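You operate a simulated robot arm through the tools that you are given. There is no shell and no other tool.

The job below is to be done with a simulated robot arm. You get a single attempt, and the scene is never put back.

Task
Brush the crust off the brown box's plate, oil it and prove the box.
Fine: green brush, then the yellow dabber from the oil pad, both put back; one plunger stroke, after the oil; leave the other boxes. Set down upright: green stub brush, yellow felt dabber. A coat counts when it lies all over at full strength: go over it till it gets no stronger. What is to be rubbed or washed off counts as gone when no trace of it is left.

The check looks at the end state, three seconds after you hand in, the way a careful person would. Anything else that was tipped, shoved, dropped, spilled or broken makes it a failure.

Robot
A 7-joint arm with a two-finger parallel gripper, fixed in place. Base frame: the origin is on the floor under the middle of its stand, x ahead of it, y to its left, z up; the work surface is at about z = 0.88. Readings come in m, degrees, newtons and seconds.
With the tool pointing down near the work surface it reaches from about 0.4 to 0.9 m from the base axis. Its first joint turns from -143.0 to 143.0 degrees. Payload 3 kg.
Tool frame: the origin (TCP) lies between the finger pads and is the grasp point; the fingertips stand 0.03 m ahead of it; z points along the fingers, y is the line along which they close. The gripper opens to 0.094 m. The fingers are 0.028 m wide and 0.01 m thick; the gripper's body (0.05 by 0.096 m) begins 0.055 m behind the TCP.
Orientation is told as [roll, pitch, yaw] about the base's x, y, z axes, in that order, counted from this pose: with the fingers straight down and closing along the base's y, the tool's x points along the base's -x, its y along +y and its z along -z.

Tools
- The arm moves only by the tool move_arm. Its argument "plan" is a list of rows, each a list of 3 entries, a list of its own where there are three numbers: the shift along the tool's x, y, z in units of 25 mm (1.0 is 25 mm), then the turn, a rotation vector about the tool's x, y, z in units of 5 degrees (1.0 is 5 degrees), then the closure, from 0 (fully open) to 1 (shut). In form: [[[tx, ty, tz], [rx, ry, rz], grip], ...]. A call has 1 to 20 rows; each row shifts and turns the commanded pose from where the row before left it, along the tool's axes as they then stand. A call with a number of a shift or a turn outside -1 to 1 is refused whole. Rows are played at 5 a second. More than 0.05 m and 8.6 degrees between two rows, or a gripper value outside its range, and nothing of the call is played. A pose out of reach is approached as far as the arm can. The call stops where the force on the tool passes 40 N (or 10 N more than at its start, if that is more) or the arm is blocked; 0.2 s more then pass. Each finger travels about 0.072 m/s and halts on what it meets, pressing with about 41 N; the grip force reading is that of the motor and also rises with nothing between the fingers. The clock runs only during rows and for 0.2 s after the last one: add rows that do not move to give the fingers time. The reply holds the time, the measured pose of the TCP, the force on the tool along the base axes, the opening and the grip force, in the units named above and with some noise, with the torque about the TCP (base axes, N m) and any sound that the robot's microphone picked up, and new pictures: "show" is both (left out), scene, wrist or none.
- Cameras (640 x 400 px; columns grow to the right, rows downward): "scene" is fixed at [0.0504, 0.4992, 1.7248]; the picture's right is [-0.51, -0.86, 0.00], its down [-0.68, 0.40, -0.61] and it looks along [0.52, -0.31, -0.79] (base axes); focal length 374 px, centre (320, 200). "wrist" rides on the gripper at [0.076, 0.014, -0.102] in the tool frame; the picture's right is [-0.18, 0.98, 0.00], its down [-0.75, -0.14, -0.64] and it looks along [-0.63, -0.12, 0.77] (tool axes); focal length 243 px, centre (320, 200). There is no depth. A picture from a camera that has moved, and an enlarged one, comes with that camera's place and axes in the base frame and with its lens.
- close_up(camera, box): a new picture of the part [left, top, right, bottom] of that camera's present view, enlarged. It takes no simulated time.
- hand_in(): hands the job in; it is judged then, once.

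Nothing tells you positions but the pictures and the camera data. Unless the task says otherwise, let go and move clear before handing in.

The tools are called as a command line: name --argument value ..., lists and objects as JSON in quotes. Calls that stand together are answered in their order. move_arm: Moves the arm, as the interface text tells. Its arguments: {"type":"object","properties":{"plan":{"type":"array","items":{"type":"array"}},"show":{"type":"string","enum":["both","scene","wrist","none"]}},"required":["plan"]} The other tools are called the same way: close_up (camera, box) takes an enlarged picture of a part of a camera's view; hand_in () hands the job in.

At the start:

```text
time_s: 0.0
ee_pos: [0.6171, 0.2035, 1.2055]
ee_rot: [0.0, -0.1, 0.0]
contact_force: [0.3, 0.2, 0.5]
moment: [0.02, -0.01, 0.02]
width: 0.0941
grasp_force: 0.1
```

scene: 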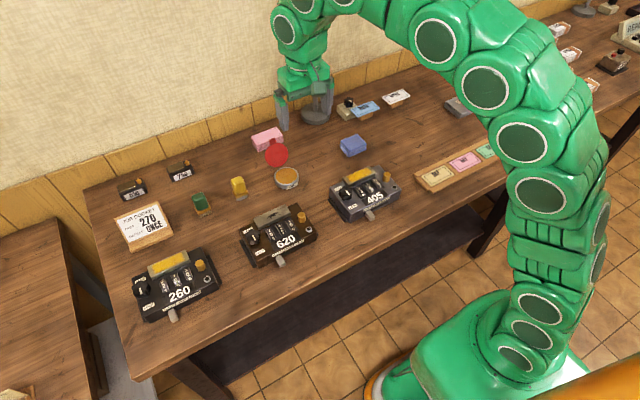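
wrist: 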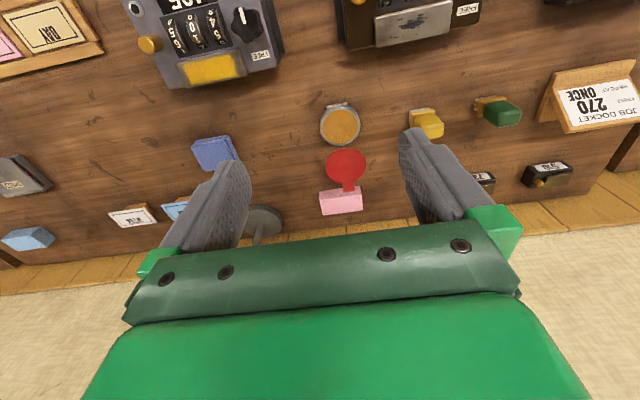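

I see a bench with three stamping-style boxes (260, 620, 405), a job docket, a green brush, a yellow dabber, an oil pad and other items. I'll look closer at everything before moving.

close_up --camera "scene" --box '[100, 140, 340, 330]'

close_up --camera "scene" --box '[230, 190, 330, 280]'

close_up --camera "scene" --box '[120, 230, 230, 330]'

close_up --camera "scene" --box '[320, 150, 420, 230]'

close_up --camera "scene" --box '[170, 130, 320, 220]'

close_up --camera "wrist" --box '[320, 0, 640, 200]'

close_up --camera "scene" --box '[100, 190, 200, 260]'

```text
2.11 times, centred on (220, 235) of scene
camera zoom: at [0.0504, 0.4992, 1.7248], right [-0.51, -0.86, 0.0], down [-0.68, 0.4, -0.61], along [0.52, -0.31, -0.79], focal length 788 px, centre (530, 126)
```

zoom: 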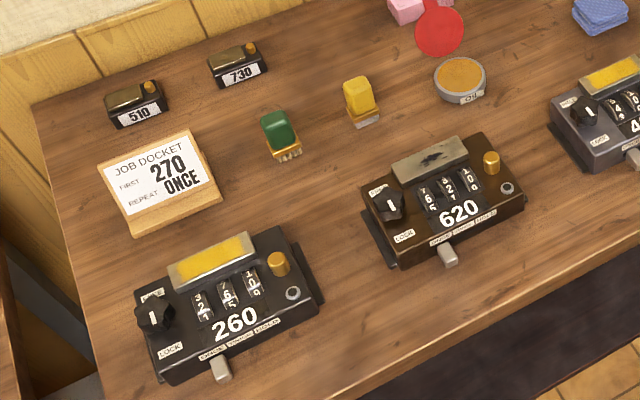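

```text
4.44 times, centred on (280, 235) of scene
camera zoom: at [0.0504, 0.4992, 1.7248], right [-0.51, -0.86, 0.0], down [-0.68, 0.4, -0.61], along [0.52, -0.31, -0.79], focal length 1663 px, centre (498, 44)
```

zoom: 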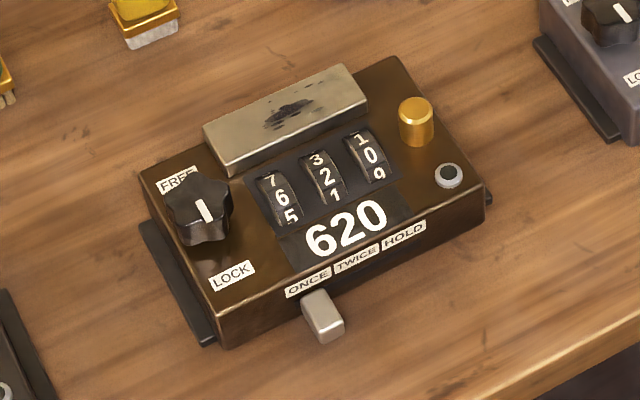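

```text
4.00 times, centred on (175, 280) of scene
camera zoom: at [0.0504, 0.4992, 1.7248], right [-0.51, -0.86, 0.0], down [-0.68, 0.4, -0.61], along [0.52, -0.31, -0.79], focal length 1497 px, centre (900, -120)
```

zoom: 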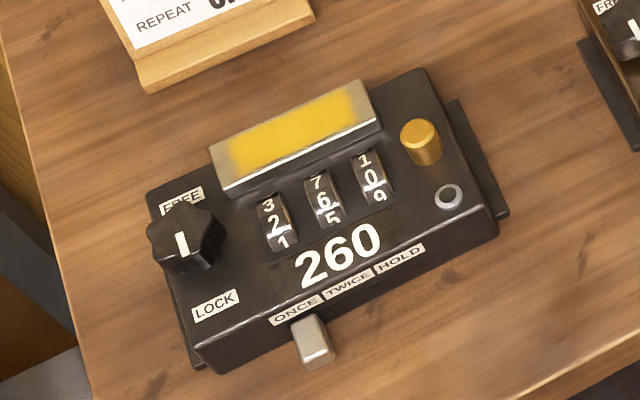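

```text
5.00 times, centred on (370, 190) of scene
camera zoom: at [0.0504, 0.4992, 1.7248], right [-0.51, -0.86, 0.0], down [-0.68, 0.4, -0.61], along [0.52, -0.31, -0.79], focal length 1871 px, centre (70, 250)
```

zoom: 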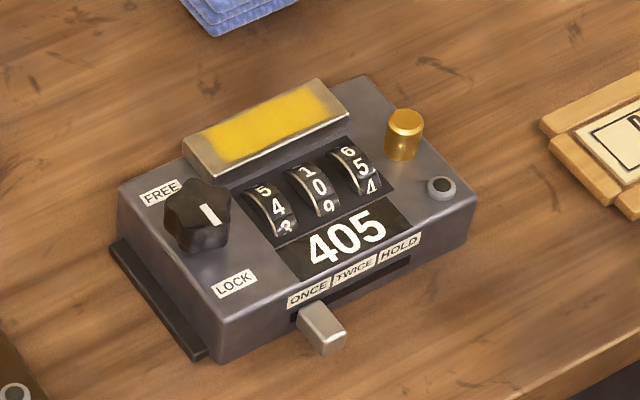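

```text
4.27 times, centred on (245, 175) of scene
camera zoom: at [0.0504, 0.4992, 1.7248], right [-0.51, -0.86, 0.0], down [-0.68, 0.4, -0.61], along [0.52, -0.31, -0.79], focal length 1597 px, centre (640, 307)
```

zoom: 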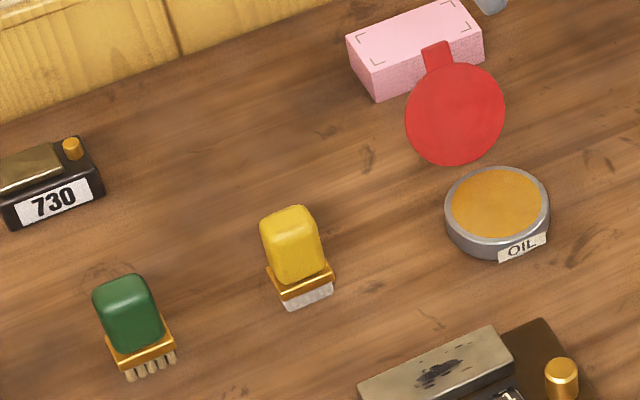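

```text
2.00 times, centred on (480, 100) of wrist
camera zoom: at [0.5421, 0.2166, 1.3072], right [0.18, 0.98, 0.0], down [0.75, -0.14, 0.64], along [0.63, -0.12, -0.77], focal length 485 px, centre (0, 400)
```

zoom: 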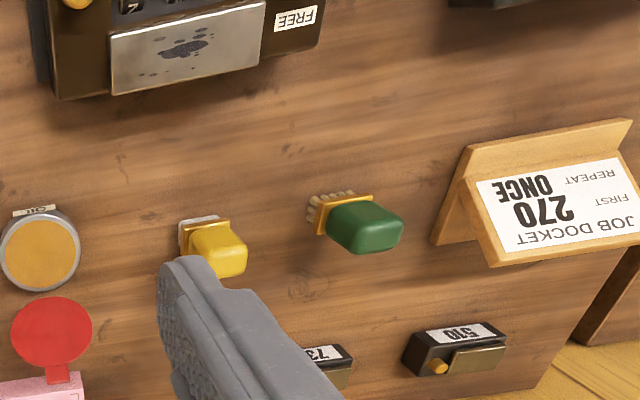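

```text
5.71 times, centred on (150, 225) of scene
camera zoom: at [0.0504, 0.4992, 1.7248], right [-0.51, -0.86, 0.0], down [-0.68, 0.4, -0.61], along [0.52, -0.31, -0.79], focal length 2138 px, centre (1291, 57)
```

zoom: 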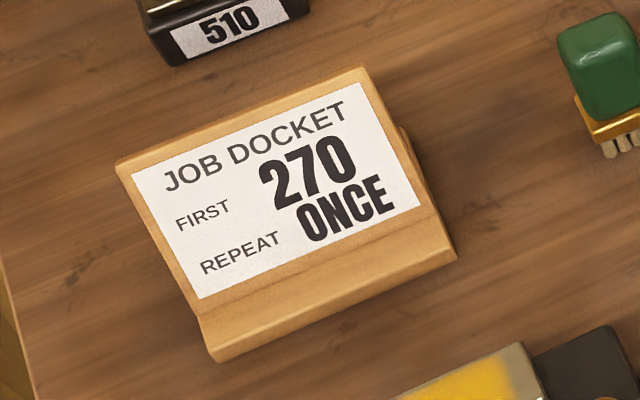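

The brown box is 620, with a bare plate carrying a dark crust; its gold button looks like the plunger. Before moving I'll zoom in on its knob, plate and plunger, and on the brush and dabber.

close_up --camera "scene" --box '[250, 210, 290, 245]'

close_up --camera "scene" --box '[280, 200, 320, 245]'

close_up --camera "scene" --box '[185, 185, 225, 220]'

close_up --camera "scene" --box '[220, 165, 260, 205]'

close_up --camera "scene" --box '[250, 120, 310, 195]'

close_up --camera "scene" --box '[330, 80, 520, 200]'

close_up --camera "scene" --box '[540, 0, 640, 90]'

close_up --camera "scene" --box '[165, 240, 220, 300]'

```text
11.43 times, centred on (270, 228) of scene
camera zoom: at [0.0504, 0.4992, 1.7248], right [-0.51, -0.86, 0.0], down [-0.68, 0.4, -0.61], along [0.52, -0.31, -0.79], focal length 4277 px, centre (891, -114)
```

zoom: 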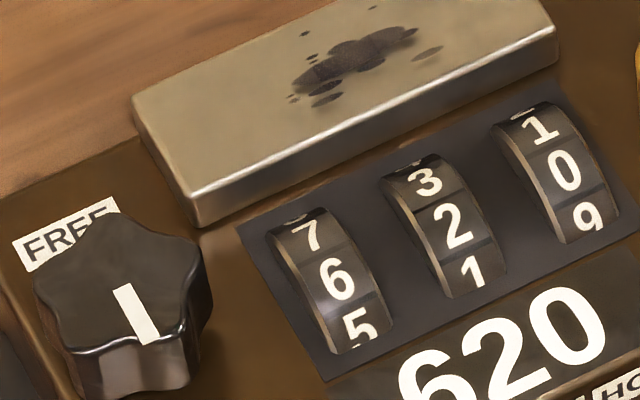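

```text
8.89 times, centred on (300, 222) of scene
camera zoom: at [0.0504, 0.4992, 1.7248], right [-0.51, -0.86, 0.0], down [-0.68, 0.4, -0.61], along [0.52, -0.31, -0.79], focal length 3326 px, centre (498, 0)
```

zoom: 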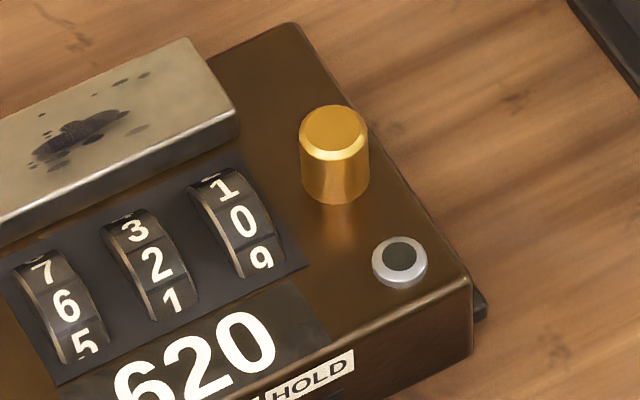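

```text
11.43 times, centred on (205, 202) of scene
camera zoom: at [0.0504, 0.4992, 1.7248], right [-0.51, -0.86, 0.0], down [-0.68, 0.4, -0.61], along [0.52, -0.31, -0.79], focal length 4277 px, centre (1634, 171)
```

zoom: 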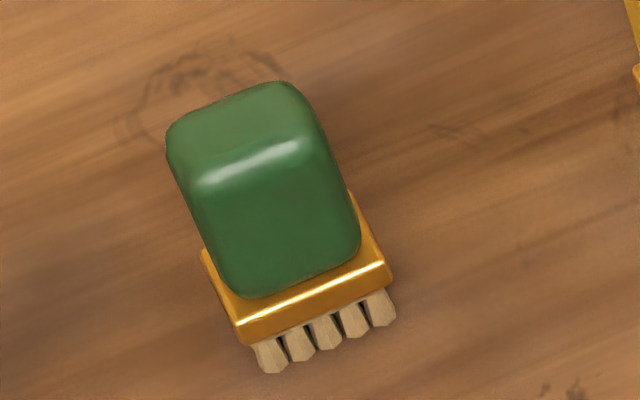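

```text
10.00 times, centred on (240, 185) of scene
camera zoom: at [0.0504, 0.4992, 1.7248], right [-0.51, -0.86, 0.0], down [-0.68, 0.4, -0.61], along [0.52, -0.31, -0.79], focal length 3742 px, centre (1120, 350)
```

zoom: 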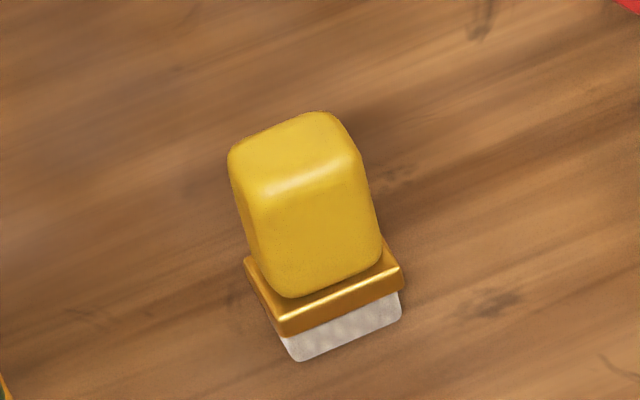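

```text
5.33 times, centred on (280, 158) of scene
camera zoom: at [0.0504, 0.4992, 1.7248], right [-0.51, -0.86, 0.0], down [-0.68, 0.4, -0.61], along [0.52, -0.31, -0.79], focal length 1996 px, centre (533, 427)
```

zoom: 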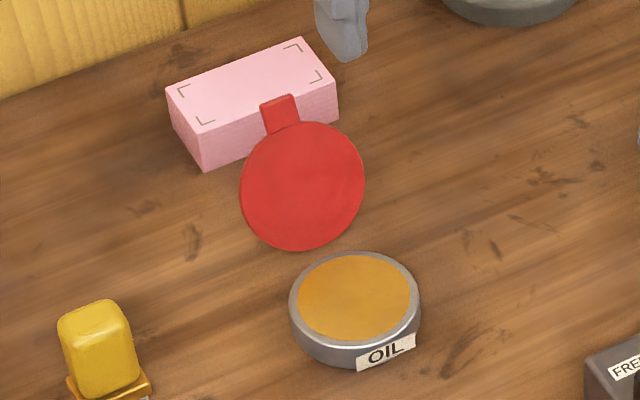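

```text
3.33 times, centred on (425, 140) of scene
camera zoom: at [0.0504, 0.4992, 1.7248], right [-0.51, -0.86, 0.0], down [-0.68, 0.4, -0.61], along [0.52, -0.31, -0.79], focal length 1248 px, centre (-30, 400)
```

zoom: 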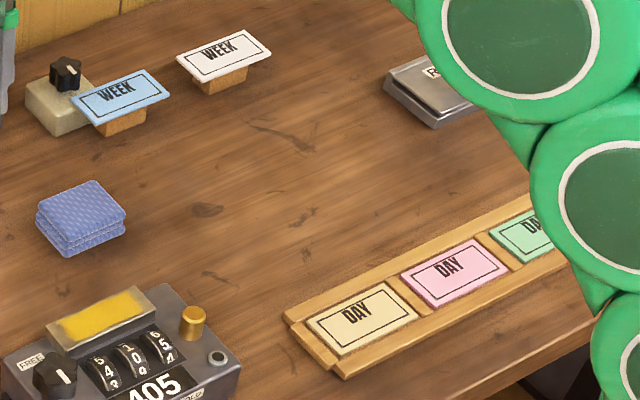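

```text
4.44 times, centred on (590, 45) of scene
camera zoom: at [0.0504, 0.4992, 1.7248], right [-0.51, -0.86, 0.0], down [-0.68, 0.4, -0.61], along [0.52, -0.31, -0.79], focal length 1663 px, centre (-880, 889)
```

zoom: 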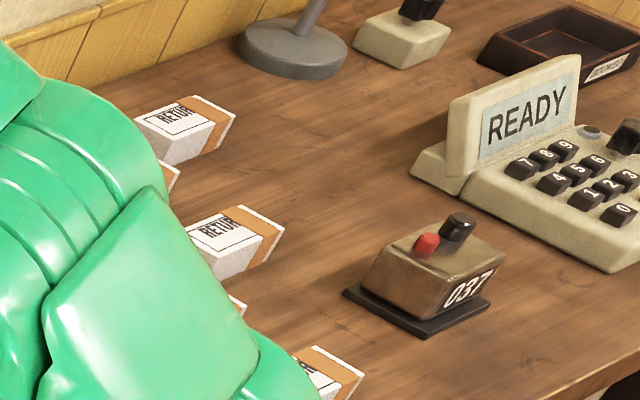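

```text
6.67 times, centred on (192, 270) of scene
camera zoom: at [0.0504, 0.4992, 1.7248], right [-0.51, -0.86, 0.0], down [-0.68, 0.4, -0.61], along [0.52, -0.31, -0.79], focal length 2495 px, centre (1170, -267)
```

zoom: 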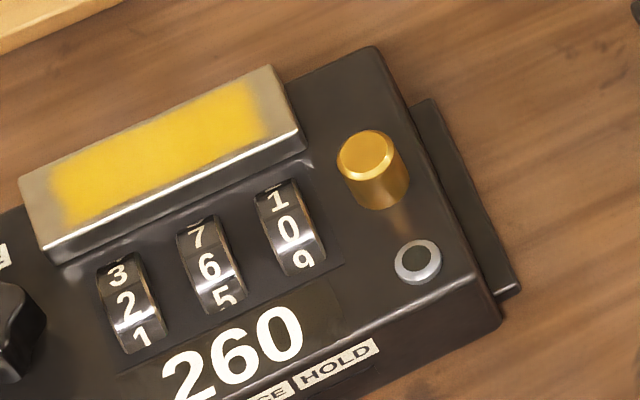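

The brush stands at about (0.737, 0.466) and the dabber near (0.74, 0.355), with the oil tin near (0.72, 0.215) and the brown plate around (0.577, 0.326). I'll move over the green brush first for a close wrist view.

move_arm --plan '[[[-0.44, 0.955, 0.5], [0, 0, 0], 0], [[-0.44, 0.955, 0.5], [0, 0, 0], 0], [[-0.44, 0.955, 0.5], [0, 0, 0], 0], [[-0.44, 0.955, 0.5], [0, 0, 0], 0], [[-0.44, 0.955, 0.5], [0, 0, 0], 0], [[-0.44, 0.955, 0.5], [0, 0, 0], 0], [[-0.44, 0.955, 0.5], [0, 0, 0], 0], [[-0.44, 0.955, 0.5], [0, 0, 0], 0], [[-0.44, 0.955, 0.5], [0, 0, 0], 0], [[-0.44, 0.955, 0.5], [0, 0, 0], 0], [[-0.44, 0.955, 0.5], [0, 0, 0], 0], [[0, 0, 0], [0, 0, 0], 0], [[0, 0, 0], [0, 0, 0], 0]]'

```text
time_s: 2.8
ee_pos: [0.7266, 0.4431, 1.0783]
ee_rot: [0.0, 0.1, -0.1]
contact_force: [0.2, 0.9, -0.1]
moment: [-0.01, -0.01, -0.01]
width: 0.0938
grasp_force: 0.0
out of reach, approached as far as the arm can: row 11
camera wrist: at [0.652, 0.4567, 1.1809], right [0.18, 0.98, 0.0], down [0.75, -0.14, 0.64], along [0.63, -0.12, -0.77], focal length 243 px, centre (320, 200)
```

scene: 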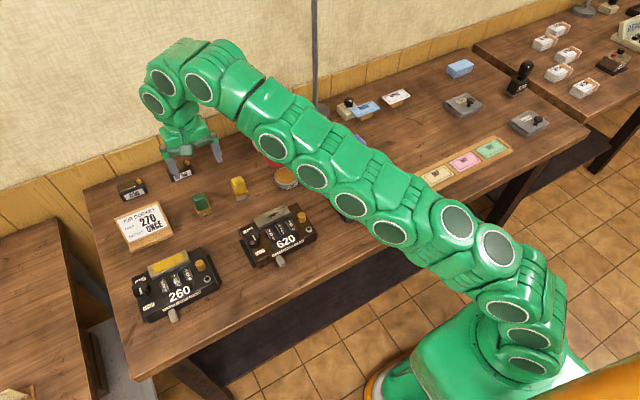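
wrist: 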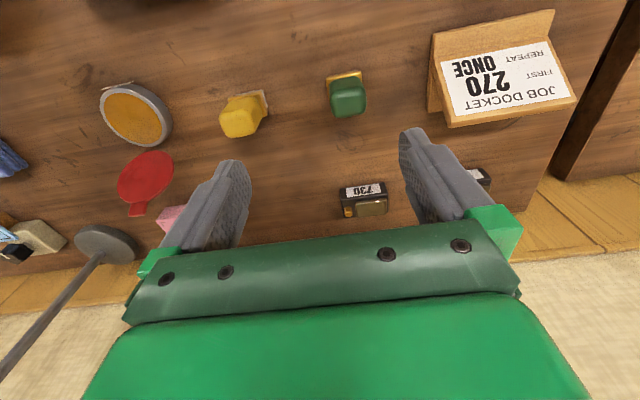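

The arm is near the edge of its reach here; it should reach further lower down. I'll zoom the wrist view on the brush and dabber to fix their position and angle.

close_up --camera "wrist" --box '[300, 50, 396, 130]'

close_up --camera "wrist" --box '[200, 70, 296, 150]'

close_up --camera "scene" --box '[160, 150, 320, 270]'

```text
5.00 times, centred on (348, 90) of wrist
camera zoom: at [0.652, 0.4567, 1.1809], right [0.18, 0.98, 0.0], down [0.75, -0.14, 0.64], along [0.63, -0.12, -0.77], focal length 1213 px, centre (180, 750)
```

zoom: 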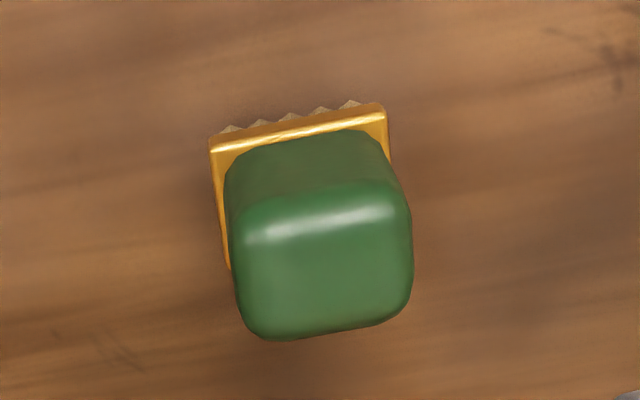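

```text
5.00 times, centred on (248, 110) of wrist
camera zoom: at [0.652, 0.4567, 1.1809], right [0.18, 0.98, 0.0], down [0.75, -0.14, 0.64], along [0.63, -0.12, -0.77], focal length 1213 px, centre (680, 650)
```

zoom: 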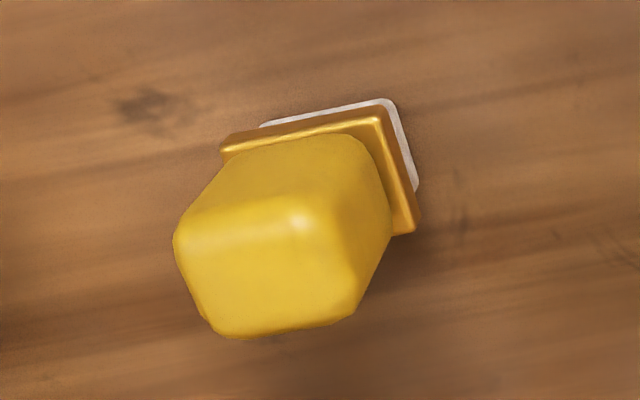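

```text
3.33 times, centred on (240, 210) of scene
camera zoom: at [0.0504, 0.4992, 1.7248], right [-0.51, -0.86, 0.0], down [-0.68, 0.4, -0.61], along [0.52, -0.31, -0.79], focal length 1248 px, centre (587, 167)
```

zoom: 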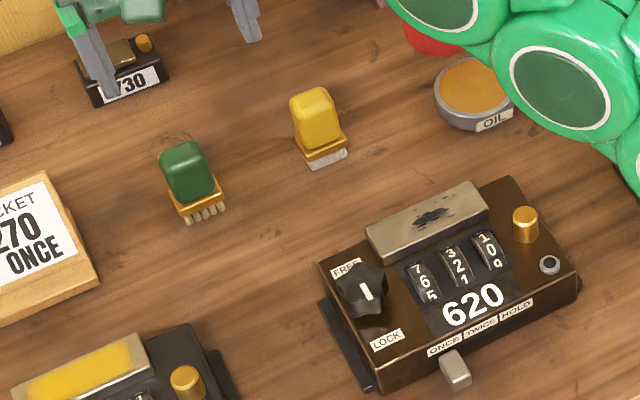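

The wrist view puts the brush body centre near (0.732, 0.469), top about z = 0.952, about 35 mm wide along y and square to the base axes. I'll descend partway and check where the commanded pose actually lands.

move_arm --plan '[[[0, 0, 0.8], [0, 0, 0], 0.3], [[0, 0, 0.8], [0, 0, 0], 0.3], [[0, 0, 0.8], [0, 0, 0], 0.3], [[0, 0, 0], [0, 0, 0], 0.3]]'

```text
time_s: 3.8
ee_pos: [0.7267, 0.4429, 1.0203]
ee_rot: [-0.1, 0.0, 0.1]
contact_force: [-0.5, -0.5, -0.2]
moment: [0.03, 0.02, 0.0]
width: 0.0656
grasp_force: 0.0
camera wrist: at [0.6515, 0.4562, 1.1223], right [0.18, 0.98, 0.0], down [0.75, -0.14, 0.64], along [0.63, -0.12, -0.77], focal length 243 px, centre (320, 200)
```

scene: 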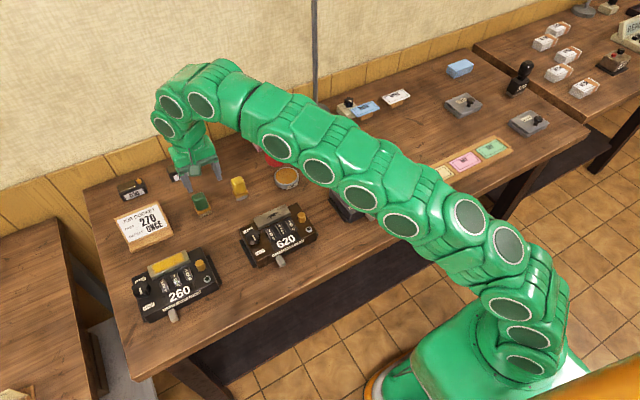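
wrist: 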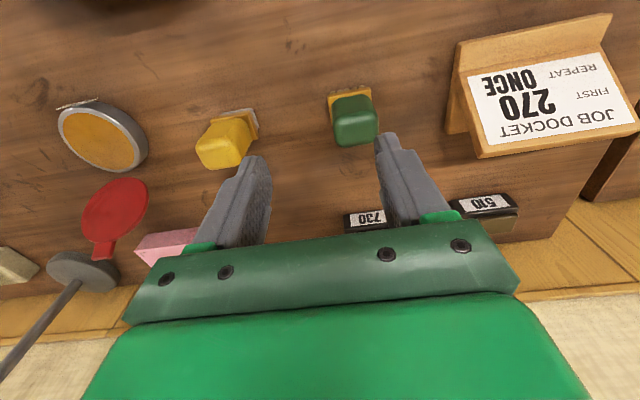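

The command follows from the arm's actual pose. I'll shift sideways to line up over the brush, still above its top.

move_arm --plan '[[[-0.1, 0.5, 0.25], [0, 0, 0], 0.3], [[-0.1, 0.5, 0.25], [0, 0, 0], 0.3], [[0, 0, 0], [0, 0, 0], 0.3]]' --show "wrist"

close_up --camera "wrist" --box '[240, 50, 400, 150]'

```text
time_s: 4.6
ee_pos: [0.7315, 0.467, 1.0069]
ee_rot: [0.1, 0.0, -0.1]
contact_force: [0.4, 0.3, 0.0]
moment: [0.0, 0.0, 0.01]
width: 0.0661
grasp_force: 0.1
camera wrist: at [0.6567, 0.4803, 1.1088], right [0.18, 0.98, 0.0], down [0.75, -0.14, 0.64], along [0.63, -0.12, -0.77], focal length 243 px, centre (320, 200)
```

wrist: 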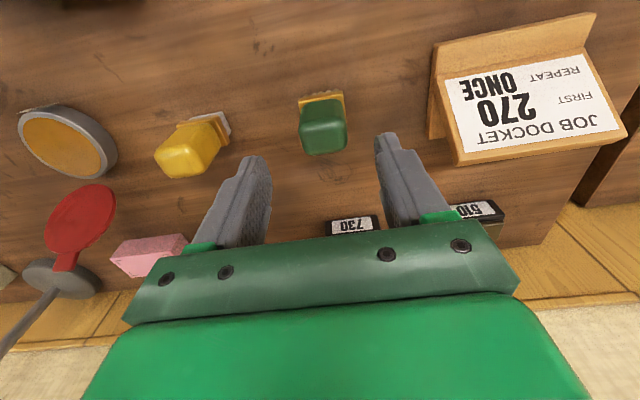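

```text
4.00 times, centred on (320, 100) of wrist
camera zoom: at [0.6567, 0.4803, 1.1088], right [0.18, 0.98, 0.0], down [0.75, -0.14, 0.64], along [0.63, -0.12, -0.77], focal length 970 px, centre (320, 600)
```

zoom: 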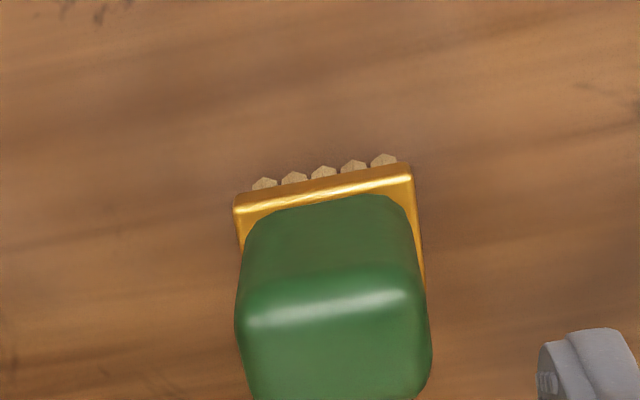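

The gripper is lined up with the brush (centre y about 0.4695). I'll descend to TCP z of about 0.94, with fingertips just above the ferrule.

move_arm --plan '[[[0, 0.1, 0.67], [0, 0, 0], 0.3], [[0, 0, 0.67], [0, 0, 0], 0.3], [[0, 0, 0.67], [0, 0, 0], 0.3], [[0, 0, 0.67], [0, 0, 0], 0.3], [[0, 0, 0], [0, 0, 0], 0.3]]'

close_up --camera "scene" --box '[160, 160, 240, 220]'

```text
time_s: 5.8
ee_pos: [0.731, 0.4688, 0.9404]
ee_rot: [-0.1, 0.0, 0.0]
contact_force: [0.7, 0.9, 0.3]
moment: [0.0, -0.02, -0.02]
width: 0.0659
grasp_force: 0.0
camera wrist: at [0.6549, 0.4827, 1.0415], right [0.18, 0.98, 0.0], down [0.75, -0.14, 0.64], along [0.63, -0.12, -0.77], focal length 243 px, centre (320, 200)
```

scene: 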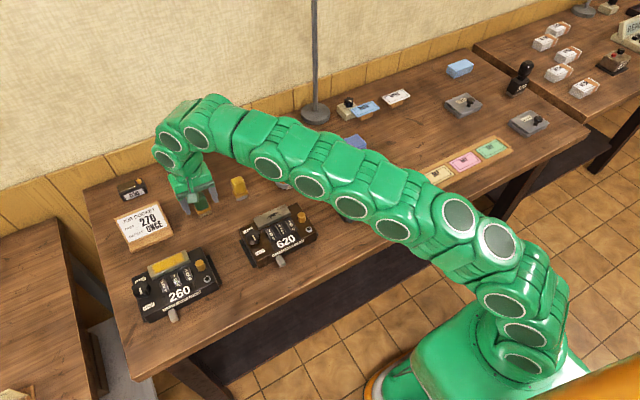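
wrist: 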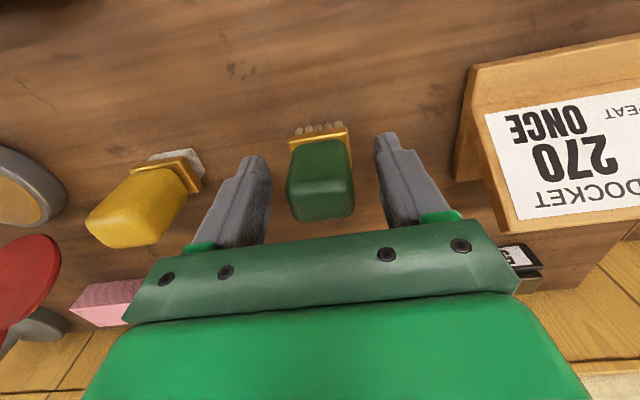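

```text
6.67 times, centred on (200, 190) of scene
camera zoom: at [0.0504, 0.4992, 1.7248], right [-0.51, -0.86, 0.0], down [-0.68, 0.4, -0.61], along [0.52, -0.31, -0.79], focal length 2495 px, centre (1120, 267)
```

zoom: 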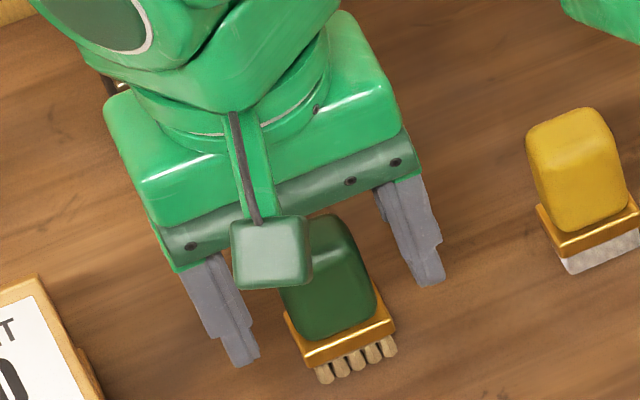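

The brush sits evenly between the fingers, clear of the docket. Closing on it now.

move_arm --plan '[[[0, 0, 0], [0, 0, 0], 0.5], [[0, 0, 0], [0, 0, 0], 0.65], [[0, 0, 0], [0, 0, 0], 1], [[0, 0, 0], [0, 0, 0], 1], [[0, 0, 0], [0, 0, 0], 1]]'

close_up --camera "wrist" --box '[240, 90, 400, 190]'

close_up --camera "scene" --box '[160, 160, 240, 220]'

```text
time_s: 7.0
ee_pos: [0.729, 0.4698, 0.9402]
ee_rot: [0.0, 0.0, 0.0]
contact_force: [0.0, 0.3, 2.1]
moment: [0.04, -0.03, 0.0]
width: 0.0375
grasp_force: 40.7
camera wrist: at [0.655, 0.4826, 1.0416], right [0.18, 0.98, 0.0], down [0.75, -0.14, 0.64], along [0.63, -0.12, -0.77], focal length 243 px, centre (320, 200)
```

scene: 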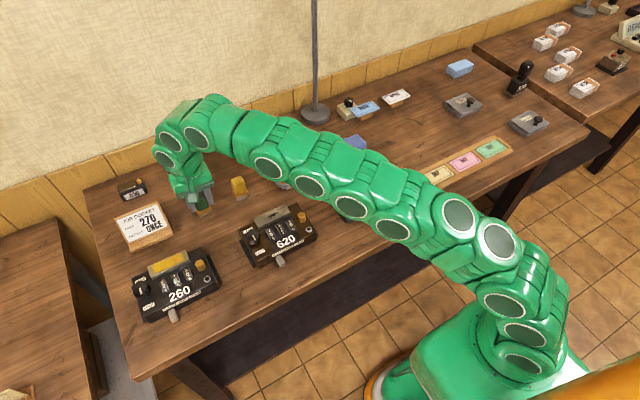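
wrist: 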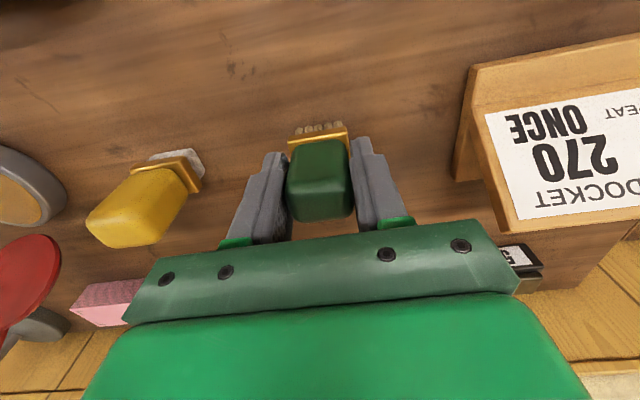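

```text
4.00 times, centred on (320, 140) of wrist
camera zoom: at [0.655, 0.4826, 1.0416], right [0.18, 0.98, 0.0], down [0.75, -0.14, 0.64], along [0.63, -0.12, -0.77], focal length 970 px, centre (320, 440)
```

zoom: 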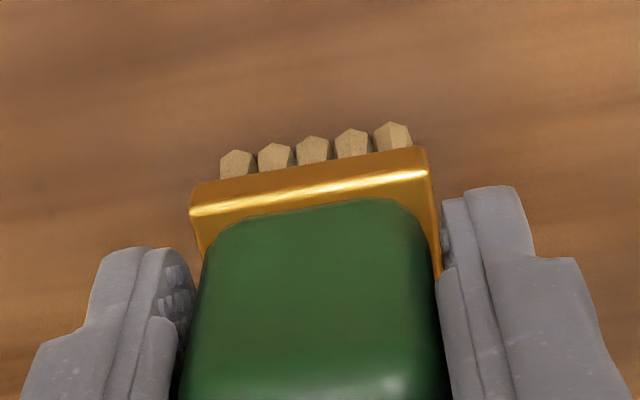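

```text
6.67 times, centred on (200, 190) of scene
camera zoom: at [0.0504, 0.4992, 1.7248], right [-0.51, -0.86, 0.0], down [-0.68, 0.4, -0.61], along [0.52, -0.31, -0.79], focal length 2495 px, centre (1120, 267)
```

zoom: 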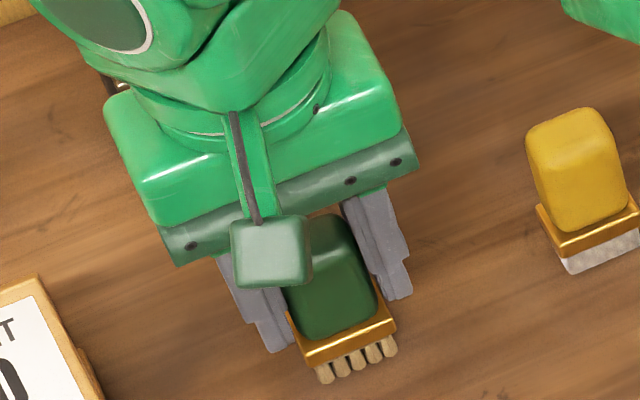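

The brush is firmly held (37.5 mm wide, TCP 60 mm above its bristle ends). I'll lift it and carry it over the brown box's plate, staying well above everything.

move_arm --plan '[[[0, 0, -0.5], [0, 0, 0], 1], [[0, 0, -0.75], [0, 0, 0], 1], [[0, 0, -0.75], [0, 0, 0], 1], [[0.8, 0, -0.8], [0, 0, 0], 1], [[0.8, 0, -0.8], [0, 0, 0], 1], [[0.8, 0, -0.8], [0, 0, 0], 1], [[0.8, 0, -0.8], [0, 0, 0], 1], [[0.8, 0, 0], [0, 0, 0], 1], [[0.35, -0.95, 0], [0, 0, 0], 1], [[0.35, -0.95, 0], [0, 0, 0], 1], [[0.35, -0.95, 0], [0, 0, 0], 1], [[0.35, -0.95, 0], [0, 0, 0], 1], [[0.35, -0.95, 0], [0, 0, 0], 1], [[0.35, -0.95, 0], [0, 0, 0], 1], [[0, 0, 0], [0, 0, 0], 1], [[0, 0, 0], [0, 0, 0], 1]]'

close_up --camera "wrist" --box '[200, 20, 440, 180]'

close_up --camera "scene" --box '[230, 140, 350, 270]'

```text
time_s: 10.4
ee_pos: [0.5764, 0.3285, 1.0695]
ee_rot: [0.0, 0.0, -0.1]
contact_force: [-0.2, 0.7, -0.6]
moment: [0.04, 0.01, 0.0]
width: 0.0374
grasp_force: 41.1
camera wrist: at [0.5021, 0.3411, 1.1726], right [0.18, 0.98, 0.0], down [0.75, -0.14, 0.64], along [0.63, -0.12, -0.77], focal length 243 px, centre (320, 200)
```

scene: 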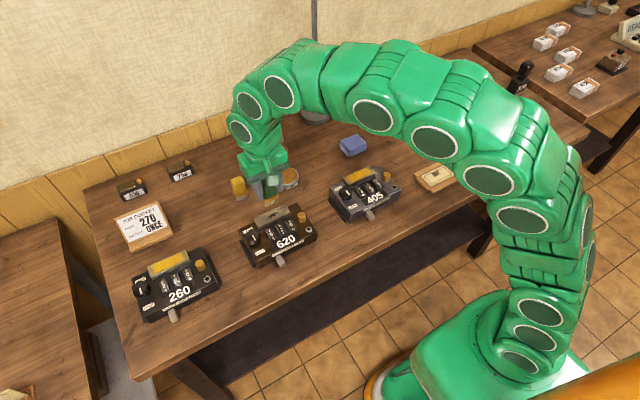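
wrist: 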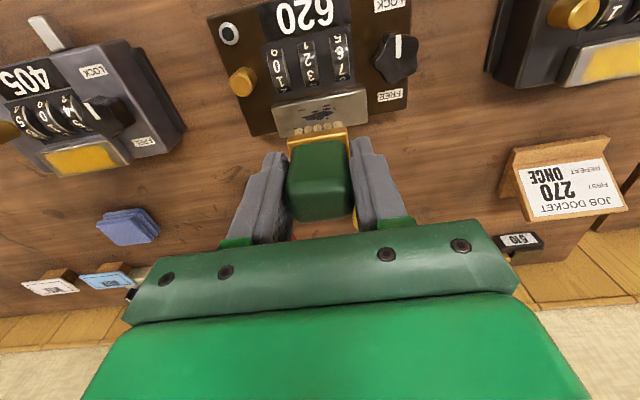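

```text
2.50 times, centred on (320, 100) of wrist
camera zoom: at [0.5021, 0.3411, 1.1726], right [0.18, 0.98, 0.0], down [0.75, -0.14, 0.64], along [0.63, -0.12, -0.77], focal length 606 px, centre (320, 450)
```

zoom: 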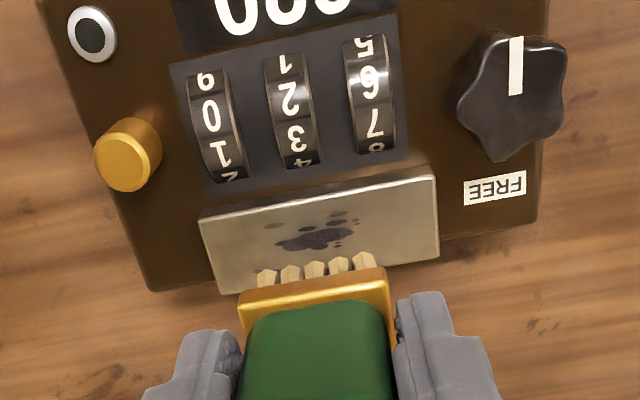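

```text
3.08 times, centred on (290, 205) of scene
camera zoom: at [0.0504, 0.4992, 1.7248], right [-0.51, -0.86, 0.0], down [-0.68, 0.4, -0.61], along [0.52, -0.31, -0.79], focal length 1152 px, centre (412, 185)
```

zoom: 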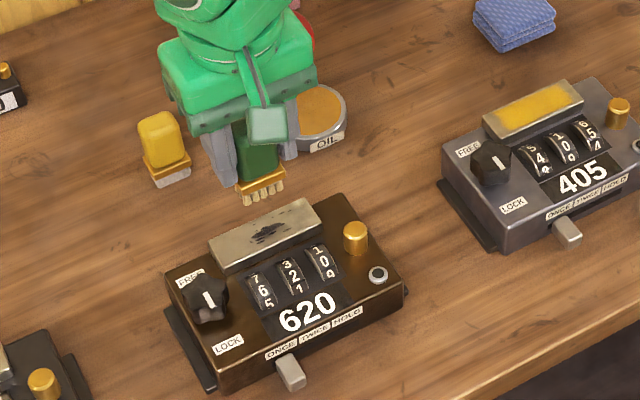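

The plate top spans about x 0.5675–0.595 and y 0.286–0.368, with the crust in its middle. I'll lower the brush onto its centre and step down gently until the force reading shows contact.

move_arm --plan '[[[-0.18, -0.06, 0.5], [0, 0, 0], 1], [[0, 0, 0.5], [0, 0, 0], 1], [[0, 0, 0.4], [0, 0, 0], 1], [[0, 0, 0.1], [0, 0, 0], 1], [[0, 0, 0], [0, 0, 0], 1]]' --show "both"

close_up --camera "wrist" --box '[220, 60, 420, 180]'

close_up --camera "scene" --box '[240, 170, 320, 240]'

```text
time_s: 11.6
ee_pos: [0.5813, 0.3262, 1.0336]
ee_rot: [0.0, 0.0, 0.0]
contact_force: [0.0, 0.4, -1.3]
moment: [0.01, -0.02, -0.02]
width: 0.0374
grasp_force: 41.1
camera wrist: at [0.5075, 0.339, 1.135], right [0.18, 0.98, 0.0], down [0.75, -0.14, 0.64], along [0.63, -0.12, -0.77], focal length 243 px, centre (320, 200)
```

scene: 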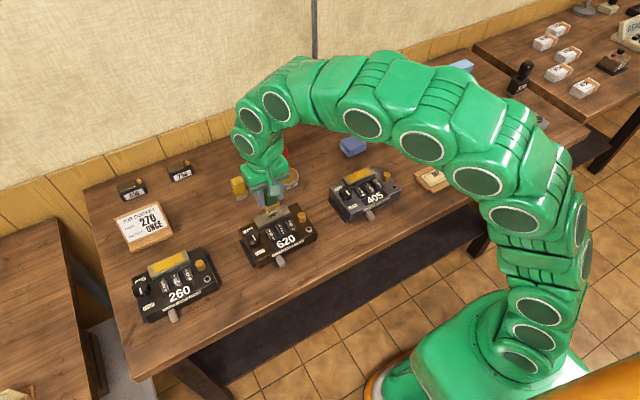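
wrist: 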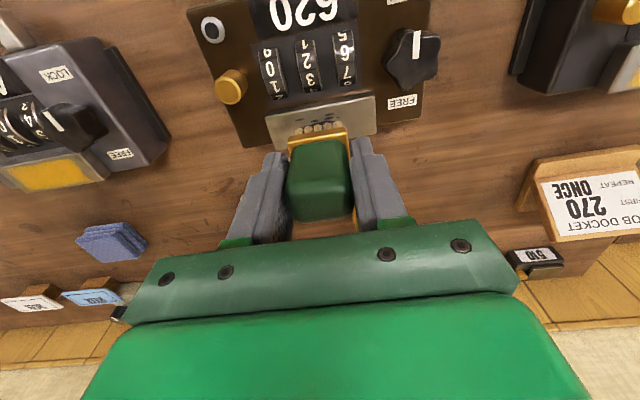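

```text
3.20 times, centred on (320, 120) of wrist
camera zoom: at [0.5075, 0.339, 1.135], right [0.18, 0.98, 0.0], down [0.75, -0.14, 0.64], along [0.63, -0.12, -0.77], focal length 776 px, centre (320, 456)
```

zoom: 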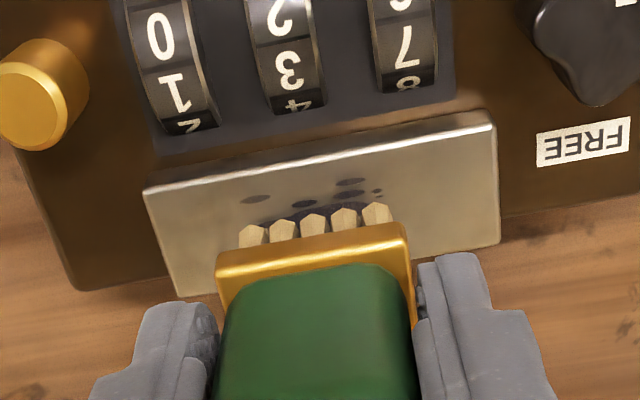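

```text
5.71 times, centred on (280, 205) of scene
camera zoom: at [0.0504, 0.4992, 1.7248], right [-0.51, -0.86, 0.0], down [-0.68, 0.4, -0.61], along [0.52, -0.31, -0.79], focal length 2138 px, centre (549, 171)
```

zoom: 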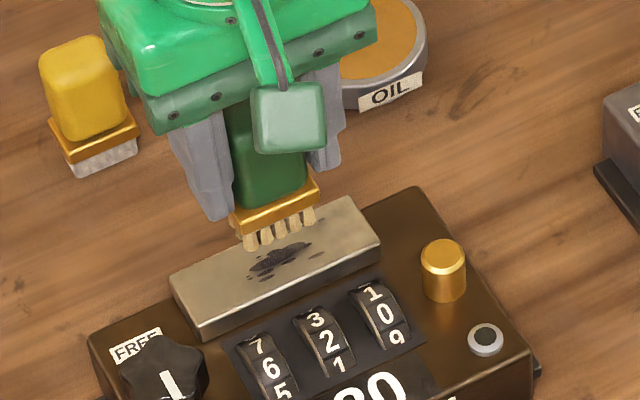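

The bristles are still a little above the plate. I'll step down in small increments and watch the force.

move_arm --plan '[[[0, 0, 0.1], [0, 0, 0], 1], [[0, 0, 0.1], [0, 0, 0], 1], [[0, 0, 0.1], [0, 0, 0], 1], [[0, 0, 0], [0, 0, 0], 1]]' --show "none"

close_up --camera "scene" --box '[255, 190, 305, 230]'

```text
time_s: 12.6
ee_pos: [0.581, 0.3252, 1.0254]
ee_rot: [0.0, 0.0, 0.0]
contact_force: [-0.6, -0.1, -0.6]
moment: [0.0, 0.03, 0.0]
width: 0.0377
grasp_force: 41.0
```

```text
10.00 times, centred on (280, 210) of scene
camera zoom: at [0.0504, 0.4992, 1.7248], right [-0.51, -0.86, 0.0], down [-0.68, 0.4, -0.61], along [0.52, -0.31, -0.79], focal length 3742 px, centre (720, 100)
```

zoom: 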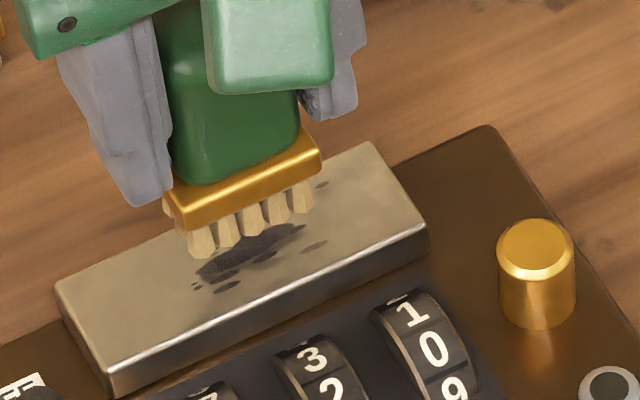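

move_arm --plan '[[[0, 0, 0.1], [0, 0, 0], 1], [[0, 0, 0.1], [0, 0, 0], 1], [[0, 0, 0], [0, 0, 0], 1]]' --show "none"

close_up --camera "scene" --box '[255, 190, 305, 230]'

```text
time_s: 13.4
ee_pos: [0.5821, 0.3255, 1.0195]
ee_rot: [-0.1, 0.1, 0.0]
contact_force: [-0.9, 1.0, -1.2]
moment: [0.01, 0.0, -0.03]
width: 0.0375
grasp_force: 41.5
```

```text
10.00 times, centred on (280, 210) of scene
camera zoom: at [0.0504, 0.4992, 1.7248], right [-0.51, -0.86, 0.0], down [-0.68, 0.4, -0.61], along [0.52, -0.31, -0.79], focal length 3742 px, centre (720, 100)
```

zoom: 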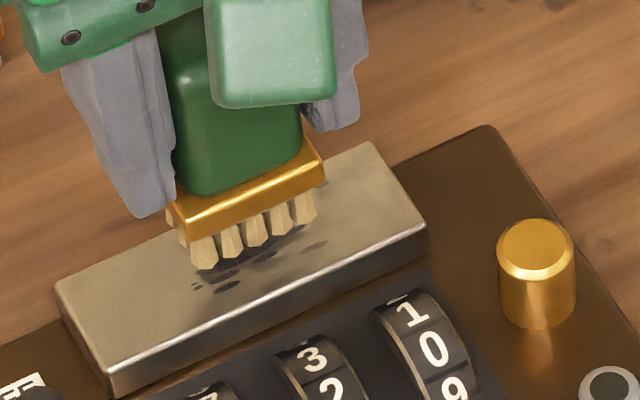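

move_arm --plan '[[[0, 0, 0.1], [0, 0, 0], 1], [[0, 0, 0.1], [0, 0, 0], 1], [[0, 0, 0], [0, 0, 0], 1]]' --show "none"

close_up --camera "scene" --box '[255, 190, 305, 230]'

close_up --camera "wrist" --box '[220, 60, 420, 180]'

```text
time_s: 14.2
ee_pos: [0.5824, 0.3266, 1.0142]
ee_rot: [0.0, 0.0, 0.1]
contact_force: [0.1, 1.1, -1.6]
moment: [-0.01, -0.01, 0.01]
width: 0.0375
grasp_force: 41.1
```

```text
10.00 times, centred on (280, 210) of scene
camera zoom: at [0.0504, 0.4992, 1.7248], right [-0.51, -0.86, 0.0], down [-0.68, 0.4, -0.61], along [0.52, -0.31, -0.79], focal length 3742 px, centre (720, 100)
```

zoom: 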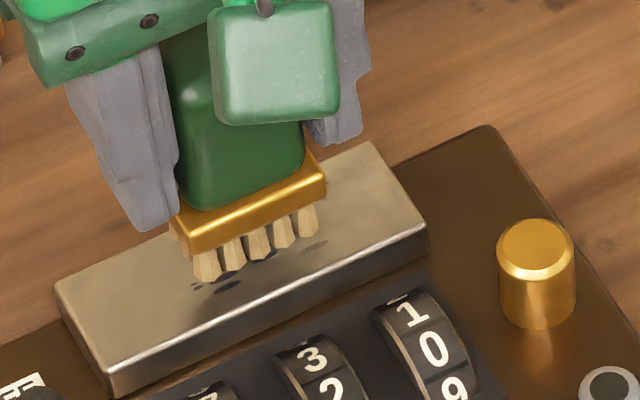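

```text
3.20 times, centred on (320, 120) of wrist
camera zoom: at [0.5075, 0.339, 1.117], right [0.18, 0.98, 0.0], down [0.75, -0.14, 0.64], along [0.63, -0.12, -0.77], focal length 776 px, centre (320, 456)
```

zoom: 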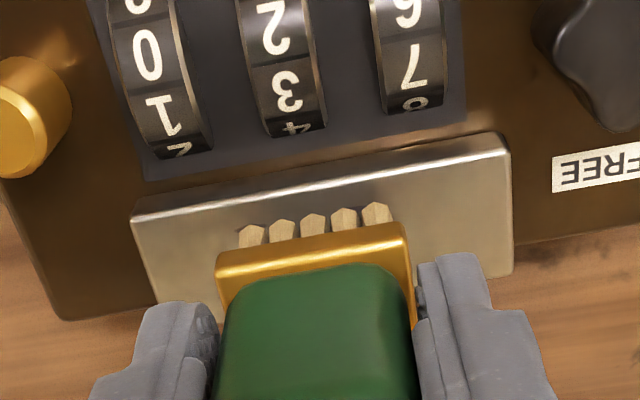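

move_arm --plan '[[[0, 0, 0.1], [0, 0, 0], 1], [[0, 0, 0], [0, 0, 0], 1]]' --show "none"

close_up --camera "scene" --box '[255, 190, 305, 230]'

```text
time_s: 14.8
ee_pos: [0.5798, 0.3265, 1.0126]
ee_rot: [0.1, 0.0, 0.0]
contact_force: [0.0, -0.1, -0.7]
moment: [0.01, 0.01, 0.02]
width: 0.0372
grasp_force: 40.8
```

```text
10.00 times, centred on (280, 210) of scene
camera zoom: at [0.0504, 0.4992, 1.7248], right [-0.51, -0.86, 0.0], down [-0.68, 0.4, -0.61], along [0.52, -0.31, -0.79], focal length 3742 px, centre (720, 100)
```

zoom: 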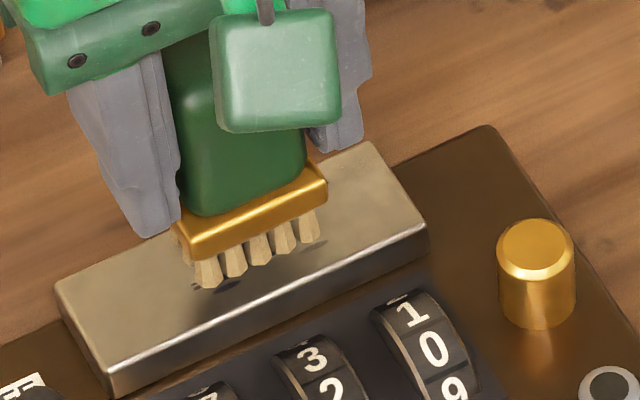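

move_arm --plan '[[[0, 0, 0.1], [0, 0, 0], 1], [[0, 0, 0], [0, 0, 0], 1]]' --show "none"

close_up --camera "scene" --box '[255, 190, 305, 230]'

```text
time_s: 15.4
ee_pos: [0.5829, 0.3269, 1.0106]
ee_rot: [0.1, 0.1, 0.0]
contact_force: [0.1, 0.2, -0.1]
moment: [0.01, 0.01, 0.01]
width: 0.0375
grasp_force: 41.0
```

```text
10.00 times, centred on (280, 210) of scene
camera zoom: at [0.0504, 0.4992, 1.7248], right [-0.51, -0.86, 0.0], down [-0.68, 0.4, -0.61], along [0.52, -0.31, -0.79], focal length 3742 px, centre (720, 100)
```

zoom: 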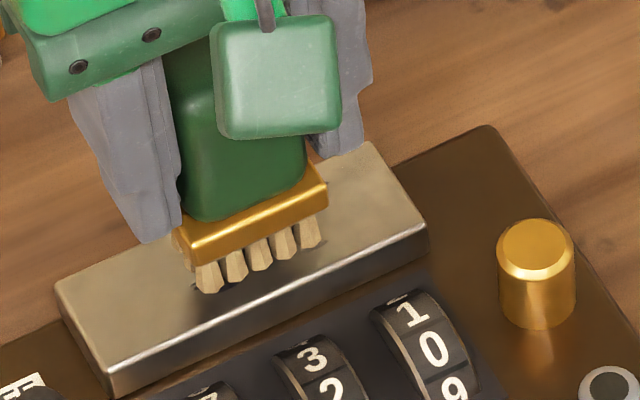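

move_arm --plan '[[[0, 0, 0.1], [0, 0, 0], 1], [[0, 0, 0], [0, 0, 0], 1]]' --show "none"

close_up --camera "scene" --box '[255, 190, 305, 230]'

```text
time_s: 16.0
ee_pos: [0.583, 0.3246, 1.0082]
ee_rot: [0.0, 0.0, 0.0]
contact_force: [-0.1, 0.5, -0.3]
moment: [-0.01, 0.02, -0.02]
width: 0.0376
grasp_force: 40.6
```

```text
10.00 times, centred on (280, 210) of scene
camera zoom: at [0.0504, 0.4992, 1.7248], right [-0.51, -0.86, 0.0], down [-0.68, 0.4, -0.61], along [0.52, -0.31, -0.79], focal length 3742 px, centre (720, 100)
```

zoom: 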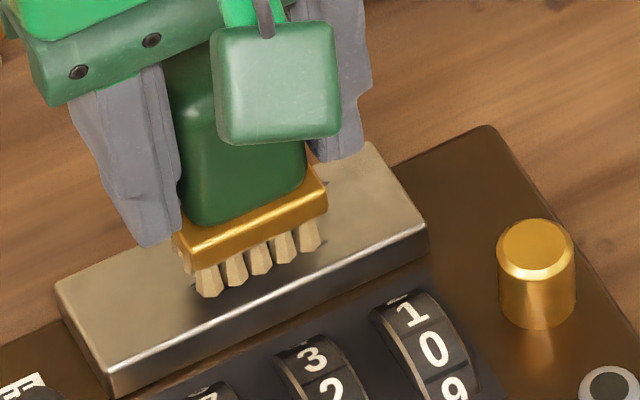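

move_arm --plan '[[[0, 0, 0.08], [0, 0, 0], 1], [[0, 0, 0], [0, 0, 0], 1]]' --show "none"

close_up --camera "scene" --box '[260, 200, 292, 225]'

```text
time_s: 16.6
ee_pos: [0.5825, 0.3261, 1.0053]
ee_rot: [0.0, 0.1, 0.0]
contact_force: [-0.7, -0.1, -0.2]
moment: [0.02, 0.0, 0.01]
width: 0.0379
grasp_force: 40.3
```

```text
16.00 times, centred on (276, 212) of scene
camera zoom: at [0.0504, 0.4992, 1.7248], right [-0.51, -0.86, 0.0], down [-0.68, 0.4, -0.61], along [0.52, -0.31, -0.79], focal length 5988 px, centre (1024, 0)
```

zoom: 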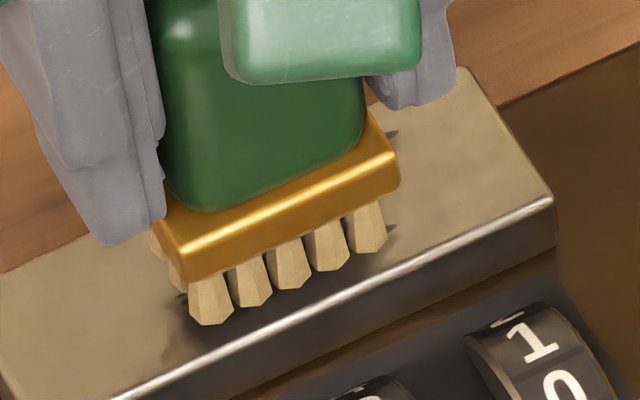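

move_arm --plan '[[[0, 0, 0.08], [0, 0, 0], 1], [[0, 0, 0], [0, 0, 0], 1]]' --show "none"

close_up --camera "scene" --box '[260, 200, 292, 225]'

```text
time_s: 17.2
ee_pos: [0.5825, 0.3264, 1.0038]
ee_rot: [0.0, 0.1, 0.0]
contact_force: [-0.1, 0.3, -0.6]
moment: [0.01, 0.0, 0.04]
width: 0.0377
grasp_force: 41.1
```

```text
16.00 times, centred on (276, 212) of scene
camera zoom: at [0.0504, 0.4992, 1.7248], right [-0.51, -0.86, 0.0], down [-0.68, 0.4, -0.61], along [0.52, -0.31, -0.79], focal length 5988 px, centre (1024, 0)
```

zoom: 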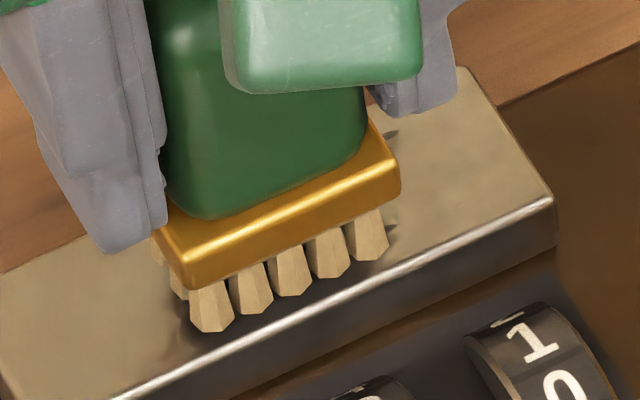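

move_arm --plan '[[[0, 0, 0.08], [0, 0, 0], 1], [[0, 0, 0], [0, 0, 0], 1]]' --show "none"

close_up --camera "scene" --box '[260, 200, 292, 225]'

```text
time_s: 17.8
ee_pos: [0.5814, 0.3261, 1.0023]
ee_rot: [0.0, 0.0, 0.0]
contact_force: [-0.3, -0.8, -0.5]
moment: [0.03, -0.02, 0.01]
width: 0.0376
grasp_force: 41.3
```

```text
16.00 times, centred on (276, 212) of scene
camera zoom: at [0.0504, 0.4992, 1.7248], right [-0.51, -0.86, 0.0], down [-0.68, 0.4, -0.61], along [0.52, -0.31, -0.79], focal length 5988 px, centre (1024, 0)
```

zoom: 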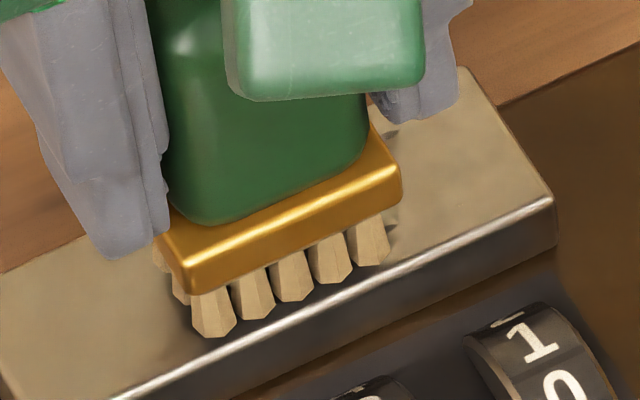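

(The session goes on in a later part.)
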